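You operate a simulated robot arm through the tools that you are given. There is no shell and no other tool. Be economical: measure what you need, move in short steps, check, and stop when the job is done.

Carry out the task below with a simulated robot arm. There is one attempt and no reset: what you move stays moved.

TASK
Put the pane cleaner bottle on the top of the box on the sack truck away on the top of the low pine shelf.

It is judged by the outcome, as a careful person would: the job done as asked, and still so three seconds after it is handed in. It fails if anything else is knocked over, pushed out of place, dropped, spilled or broken.

THE ROBOT
A 6-joint arm with a two-finger parallel gripper, fixed in place. Base frame: the origin is at the foot of the arm, x ahead of it, y to its left, z up. Lengths are in mm, angles in degrees, forces in N, time in s.
With the tool pointing down near the work surface it reaches from about 100 to 600 mm from the base axis. Its first joint turns from -66.0 to 66.0 degrees. Payload 2.9 kg.
Tool frame: the origin (TCP) lies between the finger pads and is the grasp point; the fingertips stand 30 mm ahead of it; z points along the fingers, y is the line along which they close. The gripper opens to 110 mm. The fingers are 20 mm wide and 10 mm thick; the gripper's body (48 by 112 mm) begins 55 mm behind the TCP.
Orientation is that of the tool frame in the base frame, as [roll, pitch, yaw] about the fixed x, y, z axes, in that order (R = Rz(yaw) Ry(pitch) Rx(roll)). With the fingers straight down and closing along the base's y, the tool's x points along the base's -x, its y along +y and its z along -z.

THE INTERFACE
- The arm moves only by the tool apply_moves. Its argument "targets" is a list of rows, each an object (a shift or turn left out is 0, a gripper value left out holds the last) with "linear": the shift along the tool's x, y, z in mm, a list of three; "turn": the turn, a rotation vector about the tool's x, y, z in degrees, a list of three; "grip": the gripper command, from -1 (fully open) to 1 (shut), values between in proportion. In form: [{"linear": [x, y, z], "turn": [rx, ry, rz], "grip": grip}, ...]. A call has 1 to 10 rows; each row shifts and turns the commanded pose from where the row before left it, along the tool's axes as they then stand. A row lasts 0.2 s, in which the tool goes at most 50 mm and 8.6 degrees; a call with a longer step from one row to the next is refused whole, and so is a gripper value outside its range. A pose out of reach is approached as far as the arm can. The call stops where the force on the tool passes 40 N (or 10 N more than at its start, if that is more) or the arm is blocked; 0.2 s more then pass. The fingers move at their own pace (about 108 mm/s each) and stop on an object; they squeeze with about 45 N. The grip force told is the motor's: it shows also when the fingers shut on nothing. Time passes only in rows, and 0.2 s behind the last, so rows that do not move let the fingers close. It gives the time, the measured TCP pose, the force on the tool (base axes), the opening and the grip force at its end, in the units of the frame above (readings bear some noise).
- Cameras (640 x 400 px; columns grow to the right, rows downward): "scene" is fixed at [81.5, 456.2, 1366.9]; the picture's right is [-0.51, -0.86, 0.00], its down [-0.66, 0.39, -0.64] and it looks along [0.55, -0.33, -0.77] (base axes); focal length 269 px, centre (320, 200). "wrist" rides on the gripper at [-36, 0, -57] in the tool frame; the picture's right is [0.00, -1.00, 0.00], its down [0.97, 0.00, -0.24] and it looks along [0.24, 0.00, 0.97] (tool axes); focal length 218 px, centre (320, 200).
- get_image(camera): a new picture of that camera. No time passes.
- locate(camera, pixels): there is no depth. For up to 12 entries [column, row, z] of the newest picture of that camera ("zoom" is the newest enlarged one), the place [x, y] in the base frame at which the ray of that pixel passes the height z, good to about 2 mm, but the place of the scene camera against the robot may be out by one fixed shift of up to 12 mm in any direction. No time passes.
- enlarge(camera, box): a new picture of the part [left, top, right, bottom] of that camera's present view, enlarged. No time passes.
- job_done(): hands the job in; it is judged then, once.

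Work in short steps. Measure before you move; look again where a grasp or a placing could have gone wrong, and mend it. You have 60 turns and 26 pictures in all, the two below and enlarged ones among them. Open the gripper and draw the arm clear of the work before you hand the job in, unless the task says otherwise; then end with one line.

The tools are called after ">>>" as name(argument=value, ...) on one line, values as JSON. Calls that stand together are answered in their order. apply_moves: Moves the arm, as the interface text tells. Its arguments: {"type":"object","properties":{"targets":{"type":"array","items":{"type":"object","properties":{"linear":{"type":"array","items":{"type":"number"}},"turn":{"type":"array","items":{"type":"number"}},"grip":{"type":"number"}}}}},"required":["targets"]} The other tools are called the same way: get_image (camera) takes a picture; locate (camera, pixels) gives the place at which the rays of pixels pass given heights; enlarge (camera, box) takes an enlarged picture of a part of a camera's view; job_done () hands the job in.

At the start:

```text
t: 0.0
eef_pos: [357.8, 65.4, 1098.3]
ee_rot: [-180.0, 0.0, -180.0]
force: [-0.2, 0.1, -0.4]
grip_width: 109.8
finger_force: 0.0
```

scene: 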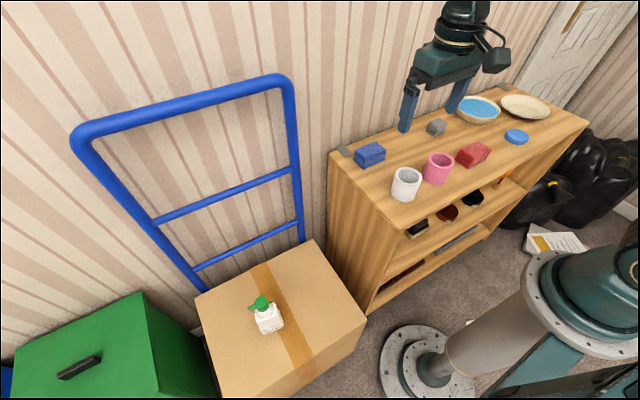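
wrist: 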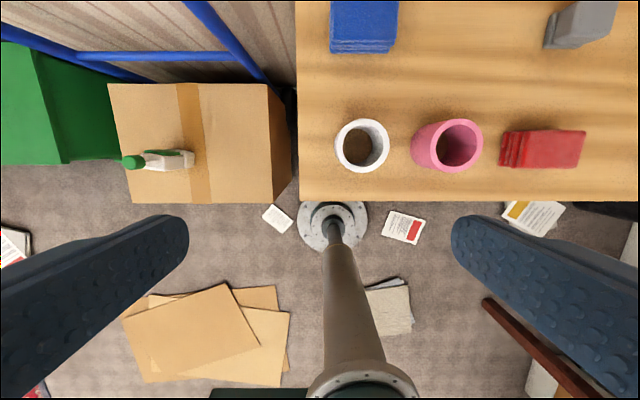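

The bottle is at about (265,315) in the scene view and (160,160) in the wrist view. I'll enlarge both areas to measure.

>>> enlarge(camera="scene", box=[200, 240, 360, 340])

>>> enlarge(camera="wrist", box=[90, 70, 330, 220])

>>> locate(camera="scene", pixels=[[267, 330, 500], [267, 330, 700], [267, 330, 800], [364, 318, 500], [364, 318, 700], [364, 318, 800], [404, 229, 700], [404, 229, 800], [404, 229, 900]])

>>> locate(camera="wrist", pixels=[[193, 160, 500], [193, 160, 700], [193, 160, 800], [277, 203, 500], [277, 203, 700], [277, 203, 800], [300, 202, 700], [300, 202, 800], [300, 202, 900]])

```text
4.00 times, centred on (280, 290) of scene
```

zoom: 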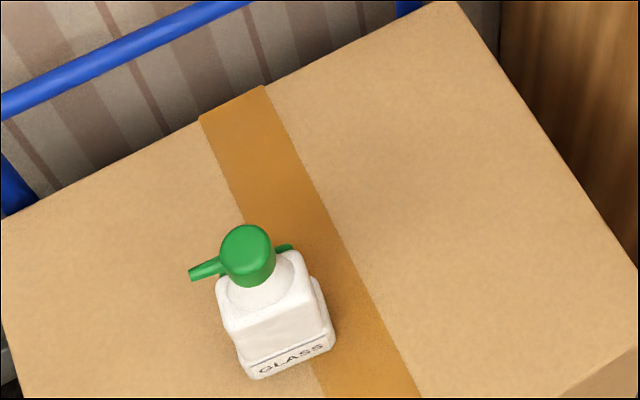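

```text
2.67 times, centred on (210, 145) of wrist
```

zoom: 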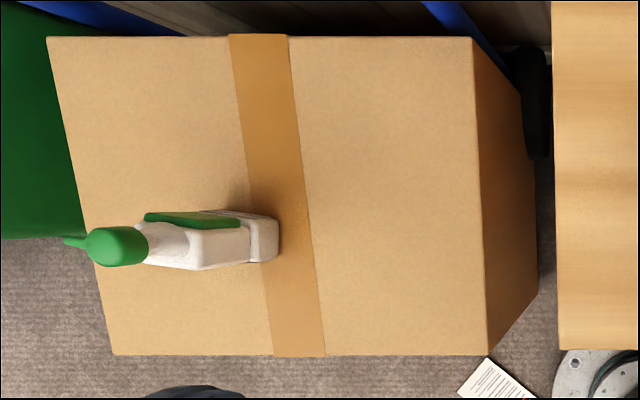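

```text
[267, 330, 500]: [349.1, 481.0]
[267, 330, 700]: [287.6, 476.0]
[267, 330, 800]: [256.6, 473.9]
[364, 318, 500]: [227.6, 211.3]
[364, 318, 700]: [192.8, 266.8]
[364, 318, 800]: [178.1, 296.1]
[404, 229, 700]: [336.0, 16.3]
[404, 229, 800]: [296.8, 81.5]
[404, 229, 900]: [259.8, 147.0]
```

```text
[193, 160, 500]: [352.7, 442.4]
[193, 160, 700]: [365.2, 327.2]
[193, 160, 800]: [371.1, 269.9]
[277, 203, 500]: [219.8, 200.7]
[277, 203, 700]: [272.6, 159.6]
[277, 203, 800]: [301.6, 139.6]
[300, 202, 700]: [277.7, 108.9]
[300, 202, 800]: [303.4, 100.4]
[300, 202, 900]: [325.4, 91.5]
```

>>> locate(camera="scene", pixels=[[263.7, 334.5, 500], [283.7, 327.5, 500], [261.7, 300.5, 600], [261.7, 300.5, 650], [261.7, 300.5, 700], [247.5, 308.5, 650], [404, 229, 820], [588, 124, 820], [364, 318, 500], [198, 295, 500], [313, 241, 500]])

>>> locate(camera="wrist", pixels=[[195, 167, 500], [193, 151, 500], [133.9, 161.9, 600], [133.9, 161.9, 650], [133.9, 161.9, 700], [144, 152, 600], [144, 152, 650], [272.6, 203, 500], [267, 84, 500], [108, 84, 500], [132, 203, 500], [300, 202, 810]])

```text
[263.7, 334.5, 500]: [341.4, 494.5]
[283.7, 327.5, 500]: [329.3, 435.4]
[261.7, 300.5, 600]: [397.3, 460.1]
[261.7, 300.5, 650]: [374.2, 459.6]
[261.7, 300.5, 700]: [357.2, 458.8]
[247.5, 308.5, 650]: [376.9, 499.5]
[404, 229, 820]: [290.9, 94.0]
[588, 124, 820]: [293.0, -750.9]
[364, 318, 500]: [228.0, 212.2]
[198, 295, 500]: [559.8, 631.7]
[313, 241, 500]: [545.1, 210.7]
```

```text
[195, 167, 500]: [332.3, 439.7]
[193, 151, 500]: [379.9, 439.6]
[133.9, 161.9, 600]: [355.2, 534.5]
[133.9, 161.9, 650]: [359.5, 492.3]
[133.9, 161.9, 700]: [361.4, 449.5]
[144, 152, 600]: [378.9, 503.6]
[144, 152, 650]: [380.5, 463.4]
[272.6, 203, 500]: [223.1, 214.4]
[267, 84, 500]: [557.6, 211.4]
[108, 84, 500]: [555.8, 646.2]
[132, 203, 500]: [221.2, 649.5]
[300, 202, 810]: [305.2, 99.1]
```

The box top is at z≈500. The bottle stands near (358,462) with its top at about z≈688, and the shelf top is at about z≈810. I'll move closer to the bottle, staying high, for a better look.

>>> apply_moves(targets=[{"linear": [0, 40, 25]}, {"linear": [0, 40, 25]}, {"linear": [0, 40, 25]}, {"linear": [0, 40, 25]}, {"linear": [0, 40, 25]}, {"linear": [0, 40, 25]}, {"linear": [0, 20, 25]}])

>>> get_image(camera="wrist")

```text
t: 1.6
eef_pos: [359.0, 326.2, 922.5]
ee_rot: [-180.0, 0.0, 179.9]
force: [0.3, 0.4, -0.3]
grip_width: 110.0
finger_force: 0.0
```

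```text
21 pictures are left
```

wrist: 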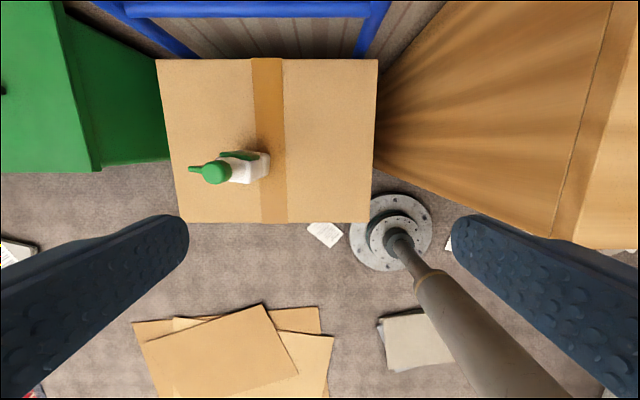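

>>> apply_moves(targets=[{"linear": [0, 40, 30]}, {"linear": [0, 40, 30]}, {"linear": [0, 40, 30]}])

>>> enlarge(camera="wrist", box=[180, 80, 420, 230])

>>> enlarge(camera="scene", box=[230, 280, 310, 340])

```text
t: 2.4
eef_pos: [354.0, 448.7, 831.2]
ee_rot: [179.9, 0.0, 179.9]
force: [0.4, 0.4, 0.2]
grip_width: 110.0
finger_force: 0.0
```

```text
2.67 times, centred on (300, 155) of wrist
```

zoom: 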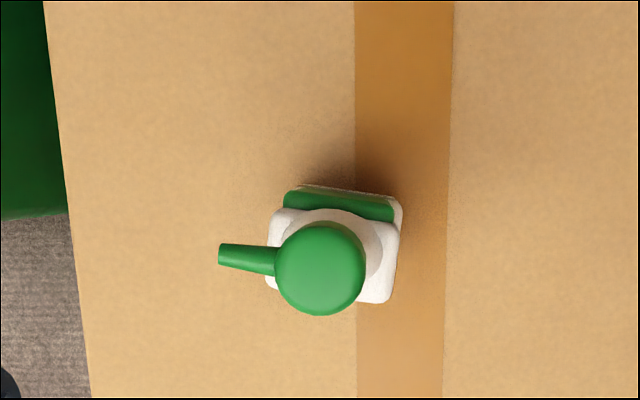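

```text
6.67 times, centred on (270, 310) of scene
```

zoom: 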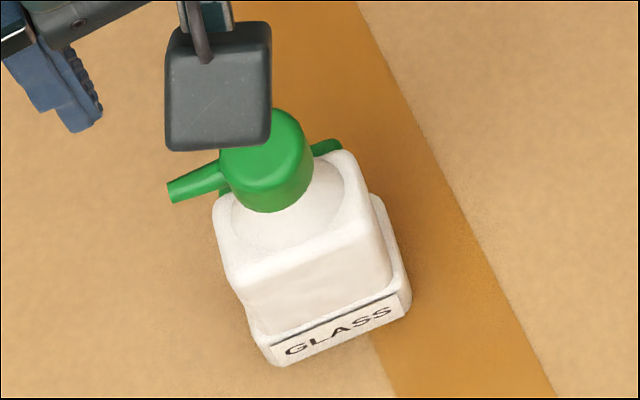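

>>> locate(camera="scene", pixels=[[278.7, 318.2, 590], [278.7, 318.2, 610], [278.7, 318.2, 630], [256.2, 322.4, 590], [256.2, 322.4, 610], [256.2, 322.4, 630]])

>>> locate(camera="wrist", pixels=[[323.6, 193.6, 590], [323.6, 193.6, 610], [323.6, 193.6, 630], [330, 156, 610], [280.5, 187, 610], [282, 154, 610], [300, 181.2, 688], [283, 182, 688], [317, 182, 688], [300, 164.5, 688], [300, 198, 688], [262, 174, 670]])

```text
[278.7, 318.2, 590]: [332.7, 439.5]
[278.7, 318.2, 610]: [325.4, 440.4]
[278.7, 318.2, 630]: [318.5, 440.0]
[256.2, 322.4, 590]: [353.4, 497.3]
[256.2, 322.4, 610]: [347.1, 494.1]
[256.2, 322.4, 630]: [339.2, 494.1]
```

```text
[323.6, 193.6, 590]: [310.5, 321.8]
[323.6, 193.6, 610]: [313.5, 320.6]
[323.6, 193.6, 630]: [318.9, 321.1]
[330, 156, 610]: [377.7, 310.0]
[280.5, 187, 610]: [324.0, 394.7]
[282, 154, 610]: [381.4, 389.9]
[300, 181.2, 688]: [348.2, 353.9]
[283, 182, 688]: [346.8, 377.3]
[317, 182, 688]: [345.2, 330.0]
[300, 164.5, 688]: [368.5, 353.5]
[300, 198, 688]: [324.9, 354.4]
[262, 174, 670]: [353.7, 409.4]
```

The cap is about 32 mm across, the nozzle points to +y, and the body shoulder is at about z≈600. I'll grip the cap from above with the fingers closing along x, so I turn the tool about 85° first and look again.

>>> apply_moves(targets=[{"turn": [0, 0, -8.5]}, {"turn": [0, 0, -8.5]}, {"turn": [0, 0, -8.5]}, {"turn": [0, 0, -8.5]}, {"turn": [0, 0, -8.5]}, {"turn": [0, 0, -8.5]}, {"turn": [0, 0, -8.5]}, {"turn": [0, 0, -8.5]}, {"turn": [0, 0, -8.5]}, {"turn": [0, 0, -8.5]}])

>>> get_image(camera="wrist")

```text
t: 4.6
eef_pos: [358.2, 444.5, 832.3]
ee_rot: [180.0, 0.0, -94.9]
force: [0.2, 0.7, -0.8]
grip_width: 110.0
finger_force: 0.0
```

```text
18 pictures are left
```

wrist: 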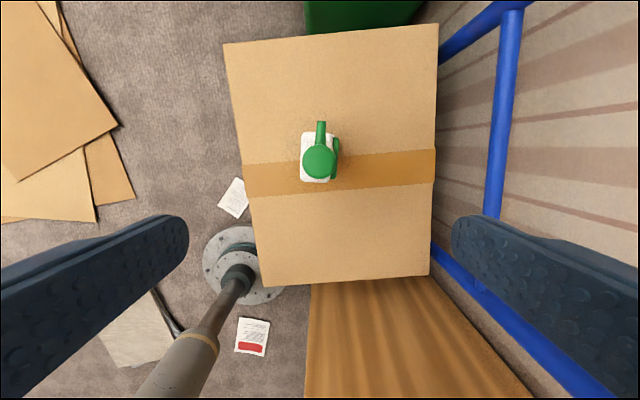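

>>> locate(camera="wrist", pixels=[[319, 161, 688], [303, 161, 688], [335.5, 161, 688], [319, 144, 688], [319, 178, 688], [320.5, 122, 670], [301, 181, 600], [333, 181, 600], [338, 160, 600]])

```text
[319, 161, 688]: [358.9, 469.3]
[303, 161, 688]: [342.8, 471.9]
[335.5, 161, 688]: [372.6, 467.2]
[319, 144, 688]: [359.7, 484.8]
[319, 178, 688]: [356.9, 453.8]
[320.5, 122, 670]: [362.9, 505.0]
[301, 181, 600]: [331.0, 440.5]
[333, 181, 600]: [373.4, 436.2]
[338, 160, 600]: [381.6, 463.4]
```

The cap centre is at about (358.7, 468.5). I'll line up over it and descend partway.

>>> apply_moves(targets=[{"linear": [-11, 1, 0]}, {"linear": [-12, 1, 0]}, {"linear": [0, 0, 30]}, {"linear": [0, 0, 30]}, {"linear": [0, 0, 27]}, {}])

>>> get_image(camera="wrist")

```text
t: 6.0
eef_pos: [356.9, 467.6, 744.4]
ee_rot: [180.0, 0.0, -95.0]
force: [0.8, 0.6, -0.3]
grip_width: 110.3
finger_force: 0.0
```

```text
17 pictures are left
```

wrist: 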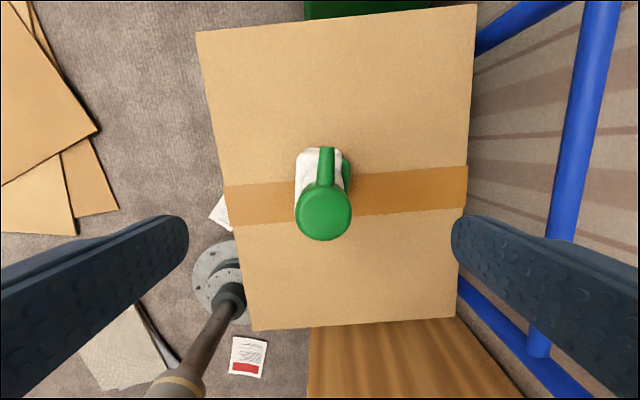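

>>> locate(camera="wrist", pixels=[[323.5, 212, 688], [323.5, 212, 680], [296, 212, 688], [351.5, 212, 688], [323.5, 240, 688]])

>>> enlarge(camera="scene", box=[220, 260, 320, 340])

```text
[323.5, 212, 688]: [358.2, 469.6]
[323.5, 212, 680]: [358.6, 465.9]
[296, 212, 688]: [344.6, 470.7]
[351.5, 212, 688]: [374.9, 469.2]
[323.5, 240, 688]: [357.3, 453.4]
```

```text
5.00 times, centred on (270, 300) of scene
```

zoom: 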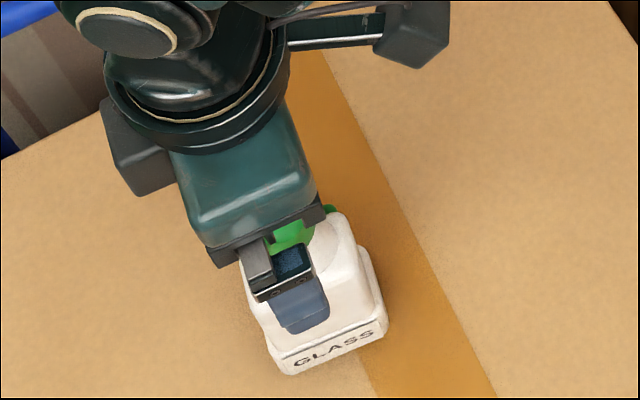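

I'll descend to z≈670 around the cap and close.

>>> apply_moves(targets=[{"linear": [0, -1.5, 20], "grip": -1}, {"linear": [0, 0, 25], "grip": -1}, {"linear": [0, 0, 28], "grip": -1}, {"grip": -1}, {"grip": 1}, {"grip": 1}, {"grip": 1}, {"grip": 1}])

>>> get_image(camera="wrist")

```text
t: 7.8
eef_pos: [360.3, 468.2, 672.2]
ee_rot: [-179.9, -0.1, -94.9]
force: [0.7, 0.5, 0.4]
grip_width: 30.7
finger_force: 45.1
```

```text
15 pictures are left
```

wrist: 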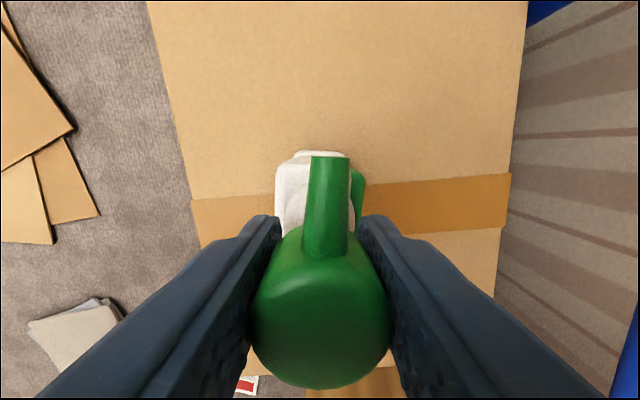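

The cap is gripped (30.7 mm, 45 N). I'll lift slowly.

>>> apply_moves(targets=[{"linear": [0, 0, -8], "grip": 1}, {"linear": [0, 0, -12]}, {"linear": [0, 0, -20]}, {"linear": [0, 0, -20]}, {}])

>>> get_image(camera="wrist")

```text
t: 9.0
eef_pos: [357.8, 468.6, 733.9]
ee_rot: [-180.0, 0.1, -95.0]
force: [-0.2, 0.4, -2.5]
grip_width: 31.1
finger_force: 45.3
```

```text
14 pictures are left
```

wrist: 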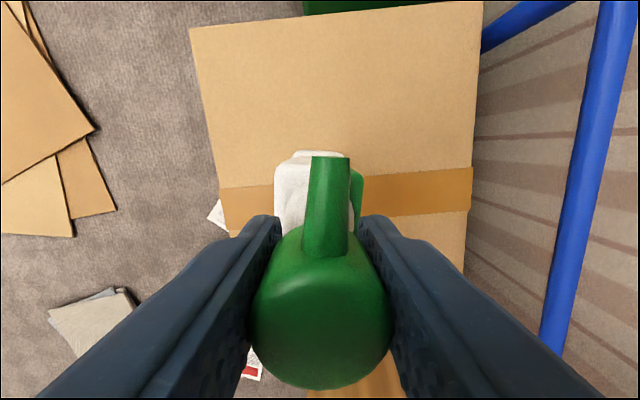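

The bottle is held upright, at about 0.25 kg. I'll raise it while drawing in toward smaller y, staying clear of the shelf side (y≈100).

>>> apply_moves(targets=[{"linear": [20, -1.7, -30]}, {"linear": [30, -2.6, -38]}, {"linear": [30, -2.6, -38]}, {"linear": [30, -2.6, -38]}, {"linear": [30, -2.6, -38]}, {"linear": [30, -2.6, -38]}, {"linear": [20, -1.7, -38]}, {"linear": [10, -0.9, -38]}, {"linear": [0, 0, -38]}, {}])

>>> get_image(camera="scene")

>>> get_image(camera="wrist")

```text
t: 11.2
eef_pos: [358.1, 264.4, 1069.5]
ee_rot: [-180.0, 0.0, -94.9]
force: [0.5, 1.4, -2.4]
grip_width: 30.8
finger_force: 44.6
```

```text
13 pictures are left
```

scene: 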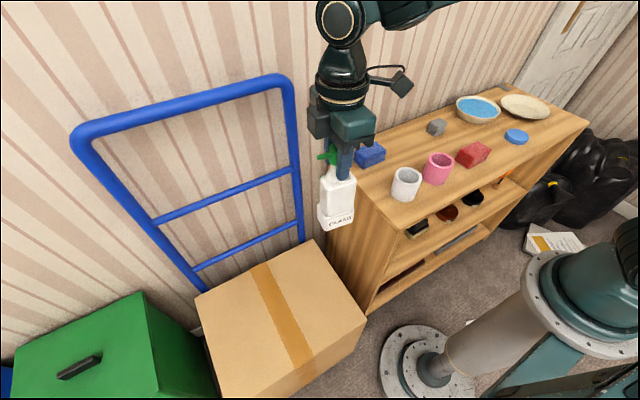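

```text
12 pictures are left
```

wrist: 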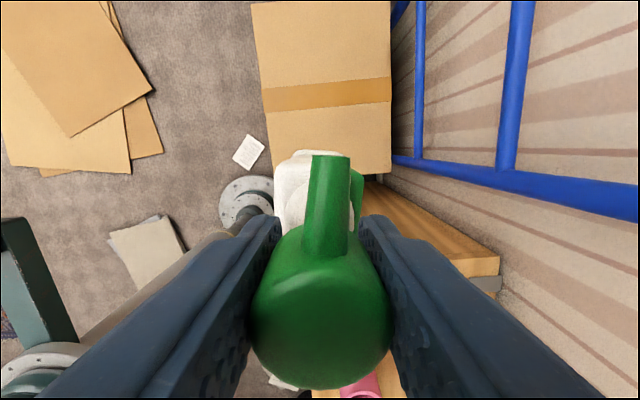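

>>> enlarge(camera="scene", box=[320, 80, 560, 230])

>>> locate(camera="wrist", pixels=[[499, 260, 780], [499, 260, 810], [499, 260, 840], [499, 260, 700]])

>>> locate(camera="scene", pixels=[[329, 153, 780], [329, 153, 810], [329, 153, 840], [329, 153, 700]])

```text
2.67 times, centred on (440, 155) of scene
```

zoom: 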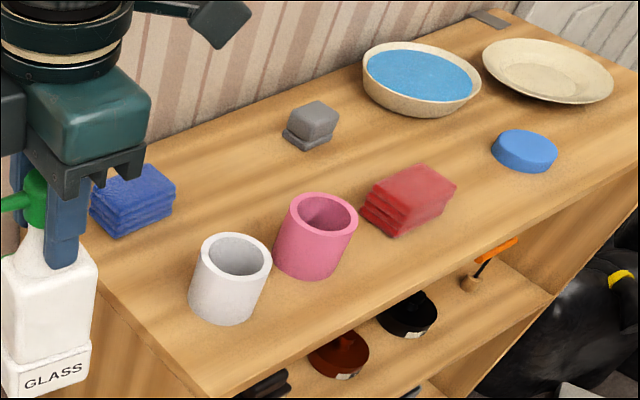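

```text
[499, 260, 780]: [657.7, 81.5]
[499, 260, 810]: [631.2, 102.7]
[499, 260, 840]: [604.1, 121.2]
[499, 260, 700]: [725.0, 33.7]
```

```text
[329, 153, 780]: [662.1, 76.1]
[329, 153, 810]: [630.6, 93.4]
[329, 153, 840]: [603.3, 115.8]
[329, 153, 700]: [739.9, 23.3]
```

>>> locate(camera="zoom", pixels=[[225, 195, 810], [120, 238, 810], [175, 212, 810], [285, 135, 810], [305, 152, 810], [225, 325, 810], [190, 300, 810], [250, 310, 810], [305, 280, 810], [272, 245, 810], [395, 238, 810], [362, 215, 810]])

```text
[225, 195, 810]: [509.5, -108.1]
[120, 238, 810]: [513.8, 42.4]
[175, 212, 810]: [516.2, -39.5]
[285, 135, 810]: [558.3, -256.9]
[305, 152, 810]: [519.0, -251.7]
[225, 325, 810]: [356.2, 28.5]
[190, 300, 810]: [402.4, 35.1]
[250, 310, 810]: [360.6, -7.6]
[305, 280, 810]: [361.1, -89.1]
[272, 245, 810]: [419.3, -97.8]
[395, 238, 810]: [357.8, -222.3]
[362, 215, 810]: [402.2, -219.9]
```

The free patch on the shelf top is around (495,−140): the blue stack lies at y>−45, the grey block at y<−245, and the pink cup at x<430. I'll raise a little and carry the bottle halfway across, above the cups.

>>> apply_moves(targets=[{"linear": [0, 0, -20]}, {"linear": [28, -12, 0]}, {"linear": [28, -12, 0]}, {"linear": [28, -12, 0]}, {"linear": [28, -12, 0]}, {"linear": [28, -12, 0]}, {"linear": [28, -12, 0]}, {}])

>>> get_image(camera="scene")

```text
t: 13.0
eef_pos: [415.0, 92.3, 1088.6]
ee_rot: [180.0, 0.0, -95.0]
force: [0.3, 0.2, -2.1]
grip_width: 31.0
finger_force: 44.8
```

```text
10 pictures are left
```

scene: 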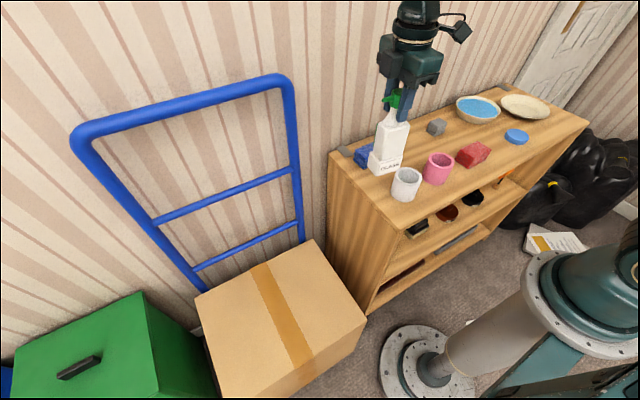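

>>> apply_moves(targets=[{"linear": [28, -12.4, 0]}, {"linear": [28, -12.4, 0]}, {"linear": [28, -12.4, 0]}, {"linear": [28, -12.4, 0]}, {"linear": [28, -12.4, 0]}, {"linear": [28, -12.4, 0]}, {"linear": [28, -12.4, 0]}, {"linear": [28, -12.4, 0]}, {}, {}])

>>> get_image(camera="wrist")

>>> enlarge(camera="scene", box=[320, 80, 560, 230])

```text
t: 15.2
eef_pos: [492.4, -141.5, 1087.2]
ee_rot: [179.9, 0.0, -94.9]
force: [0.1, -0.2, -2.4]
grip_width: 31.3
finger_force: 44.6
```

```text
9 pictures are left
```

wrist: 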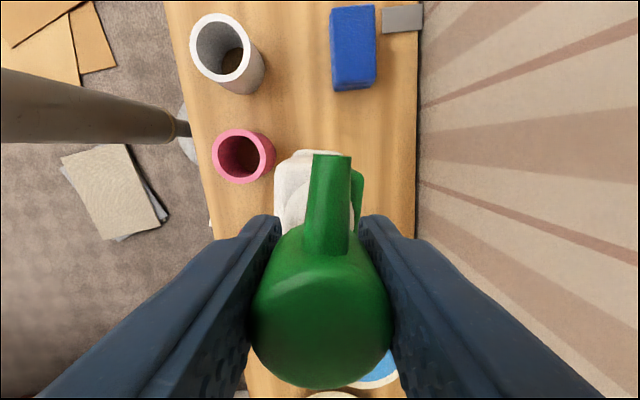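

```text
2.67 times, centred on (440, 155) of scene
```

zoom: 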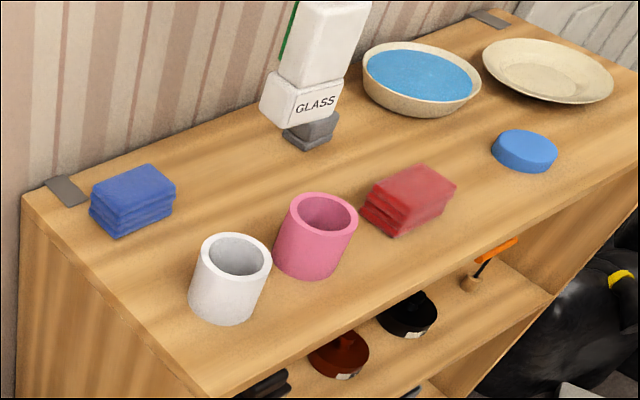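

>>> locate(camera="wrist", pixels=[[244, 156, 870], [276, 155, 870], [213, 157, 870], [333, 91, 810], [376, 85, 810], [417, 230, 810], [212, 236, 810]])

>>> locate(camera="zoom", pixels=[[330, 212, 870], [330, 212, 880], [327, 240, 870], [305, 152, 810], [285, 135, 810], [335, 135, 810], [290, 212, 870]])

```text
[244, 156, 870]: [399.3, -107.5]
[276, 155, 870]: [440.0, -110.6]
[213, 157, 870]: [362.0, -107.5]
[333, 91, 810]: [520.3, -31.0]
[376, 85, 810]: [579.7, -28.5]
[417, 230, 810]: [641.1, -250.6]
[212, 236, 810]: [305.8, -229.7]
```

```text
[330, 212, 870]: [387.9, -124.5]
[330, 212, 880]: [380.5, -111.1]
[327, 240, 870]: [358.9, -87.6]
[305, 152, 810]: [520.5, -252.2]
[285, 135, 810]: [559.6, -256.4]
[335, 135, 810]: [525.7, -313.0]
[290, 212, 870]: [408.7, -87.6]
```

Clearances are good: the pink cup spans x 362–440 and the nearest grey corner is at y≈−252. I'll shift x +8 and lower by 80 mm.

>>> apply_moves(targets=[{"linear": [0, -8, 0]}, {"linear": [0, 0, 16]}, {"linear": [0, 0, 16]}, {"linear": [0, 0, 16]}, {"linear": [0, 0, 16]}, {"linear": [0, 0, 16]}, {}])

>>> enlarge(camera="scene", box=[350, 80, 510, 180])

```text
t: 16.8
eef_pos: [505.7, -139.0, 1006.9]
ee_rot: [-179.9, 0.0, -94.9]
force: [0.2, 0.3, -2.0]
grip_width: 31.0
finger_force: 45.2
```

```text
4.00 times, centred on (430, 130) of scene
```

zoom: 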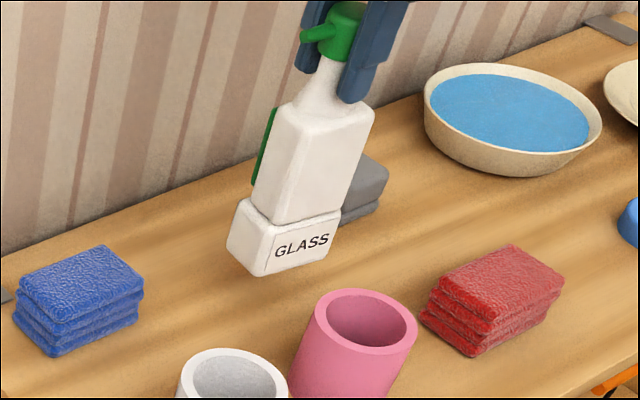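

>>> apply_moves(targets=[{"linear": [0, 0, 5]}, {"linear": [0, 0, 5]}, {"linear": [0, 0, 4]}, {}])

>>> apply_moves(targets=[{"linear": [0, 0, 2]}, {"linear": [0, 0, 2]}, {}])

>>> apply_moves(targets=[{"linear": [0, 0, 1.5]}, {"linear": [0, 0, 1.5]}, {}])

```text
t: 17.8
eef_pos: [504.1, -137.1, 994.2]
ee_rot: [-180.0, 0.0, -95.0]
force: [0.5, 0.4, -2.2]
grip_width: 31.0
finger_force: 44.8
```

```text
t: 18.6
eef_pos: [503.9, -139.2, 989.7]
ee_rot: [-180.0, 0.0, -95.0]
force: [0.3, -0.2, -1.9]
grip_width: 30.7
finger_force: 44.6
```

```text
t: 19.4
eef_pos: [502.8, -137.8, 985.8]
ee_rot: [-180.0, 0.0, -95.0]
force: [-0.9, 0.0, -3.0]
grip_width: 30.9
finger_force: 44.6
```

Still hanging free (about −2.5 N), so I continue in 2 mm steps.

>>> apply_moves(targets=[{"linear": [0, 0, 2]}, {}])

>>> apply_moves(targets=[{"linear": [0, 0, 2]}, {}])

>>> enlarge(camera="scene", box=[380, 110, 460, 160])

```text
t: 20.0
eef_pos: [503.2, -138.1, 983.4]
ee_rot: [-179.9, 0.0, -95.0]
force: [-0.9, 0.3, -1.9]
grip_width: 30.6
finger_force: 45.1
```

```text
t: 20.6
eef_pos: [502.9, -137.8, 981.0]
ee_rot: [-180.0, 0.0, -95.0]
force: [0.2, -0.2, -2.6]
grip_width: 31.1
finger_force: 45.5
```

```text
8.00 times, centred on (420, 135) of scene
```

zoom: 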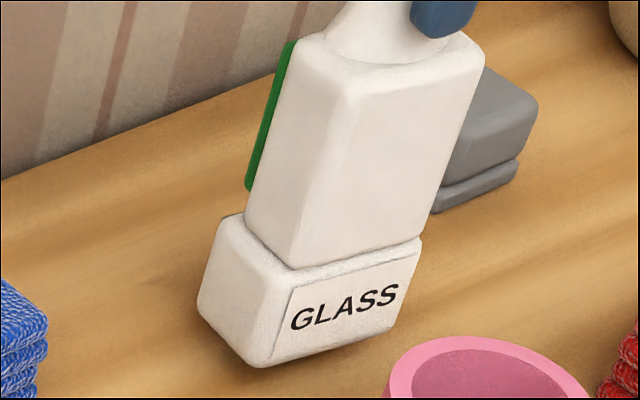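

>>> apply_moves(targets=[{"linear": [0, 0, 2]}, {}])

>>> apply_moves(targets=[{"linear": [0, 0, 1.5]}, {}])

>>> apply_moves(targets=[{"linear": [0, 0, 1.5]}, {}])

```text
t: 21.2
eef_pos: [502.6, -137.3, 980.1]
ee_rot: [179.9, 0.1, -95.0]
force: [-0.4, -1.0, -2.1]
grip_width: 30.9
finger_force: 45.1
```

```text
t: 21.8
eef_pos: [502.9, -138.0, 976.4]
ee_rot: [-180.0, 0.0, -95.0]
force: [0.2, -0.1, -2.2]
grip_width: 31.1
finger_force: 45.7
```

```text
t: 22.4
eef_pos: [502.7, -137.7, 975.7]
ee_rot: [-180.0, 0.0, -94.9]
force: [-0.3, 1.1, -2.4]
grip_width: 31.0
finger_force: 44.6
```

>>> apply_moves(targets=[{"linear": [0, 0, 1.5]}, {}])

>>> apply_moves(targets=[{"linear": [0, 0, 1.5]}, {}])

```text
t: 23.0
eef_pos: [503.0, -138.9, 973.5]
ee_rot: [-180.0, 0.0, -95.0]
force: [-1.1, -0.4, -2.9]
grip_width: 30.8
finger_force: 44.7
```

```text
t: 23.6
eef_pos: [504.0, -136.9, 973.1]
ee_rot: [180.0, 0.0, -94.9]
force: [0.3, 0.2, -2.0]
grip_width: 30.8
finger_force: 44.7
```

>>> apply_moves(targets=[{"linear": [0, 0, 1.5]}, {}])

>>> apply_moves(targets=[{"linear": [0, 0, 1.5]}, {}])

>>> enlarge(camera="scene", box=[380, 110, 460, 160])

```text
t: 24.2
eef_pos: [502.6, -138.8, 972.9]
ee_rot: [-180.0, 0.1, -95.1]
force: [-0.4, 0.4, -1.5]
grip_width: 31.0
finger_force: 45.0
```

```text
t: 24.8
eef_pos: [502.3, -138.6, 971.3]
ee_rot: [-179.9, 0.1, -95.0]
force: [-5.0, -0.8, 15.2]
grip_width: 31.0
finger_force: 44.7
```

```text
8.00 times, centred on (420, 135) of scene
```

zoom: 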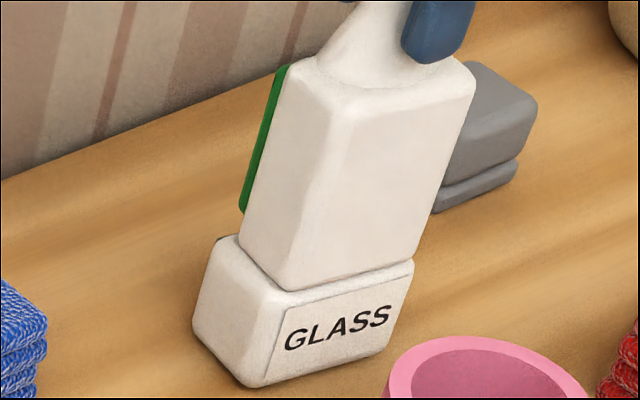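

It has touched down (+15 N). I'll ease off slightly, open, and rise straight up.

>>> apply_moves(targets=[{"linear": [0, 0, -0.8]}, {"grip": 0.2}, {"grip": -0.4}, {"grip": -0.6}, {"grip": -0.6}, {"linear": [0, 0, -15]}, {"linear": [0, 0, -25]}, {"linear": [0, 0, -30]}, {"linear": [0, 0, -30]}, {}])

>>> enlarge(camera="scene", box=[340, 60, 540, 210])

```text
t: 27.0
eef_pos: [504.3, -135.9, 1070.9]
ee_rot: [180.0, 0.0, -95.0]
force: [0.3, 0.1, -0.4]
grip_width: 88.1
finger_force: 0.1
```

```text
2.67 times, centred on (440, 135) of scene
```

zoom: 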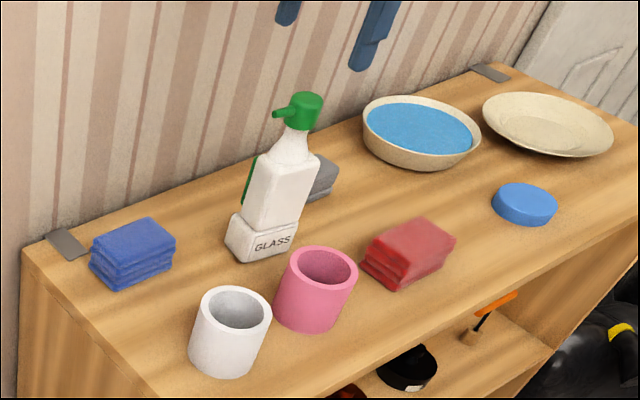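

The bottle stands upright and free on the shelf top. I'll draw the arm back and take a final look.

>>> apply_moves(targets=[{"linear": [0, 0, -20]}, {"linear": [0, 35, 0], "grip": -1}, {"linear": [0, 35, 0]}, {"linear": [0, 35, 0]}, {"linear": [0, 35, 0]}, {}, {}])

>>> get_image(camera="scene")

```text
t: 28.6
eef_pos: [363.5, -126.4, 1090.0]
ee_rot: [-180.0, 0.0, -95.1]
force: [0.0, 0.7, 0.8]
grip_width: 110.2
finger_force: 0.1
```

```text
3 pictures are left
```

scene: 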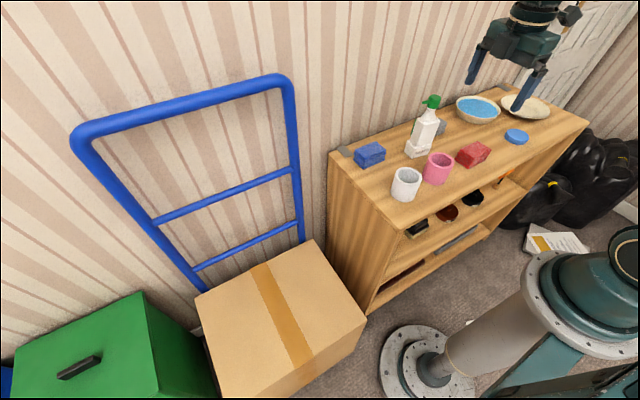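

The final view shows the bottle upright on the shelf top, everything else in place and the arm clear, so I hand in.

>>> job_done()

```text
The job is handed in.
```

The pane cleaner bottle now stands upright on top of the low pine shelf, in the open space behind the pink cup; nothing else was moved, and the arm is drawn clear with the gripper open.
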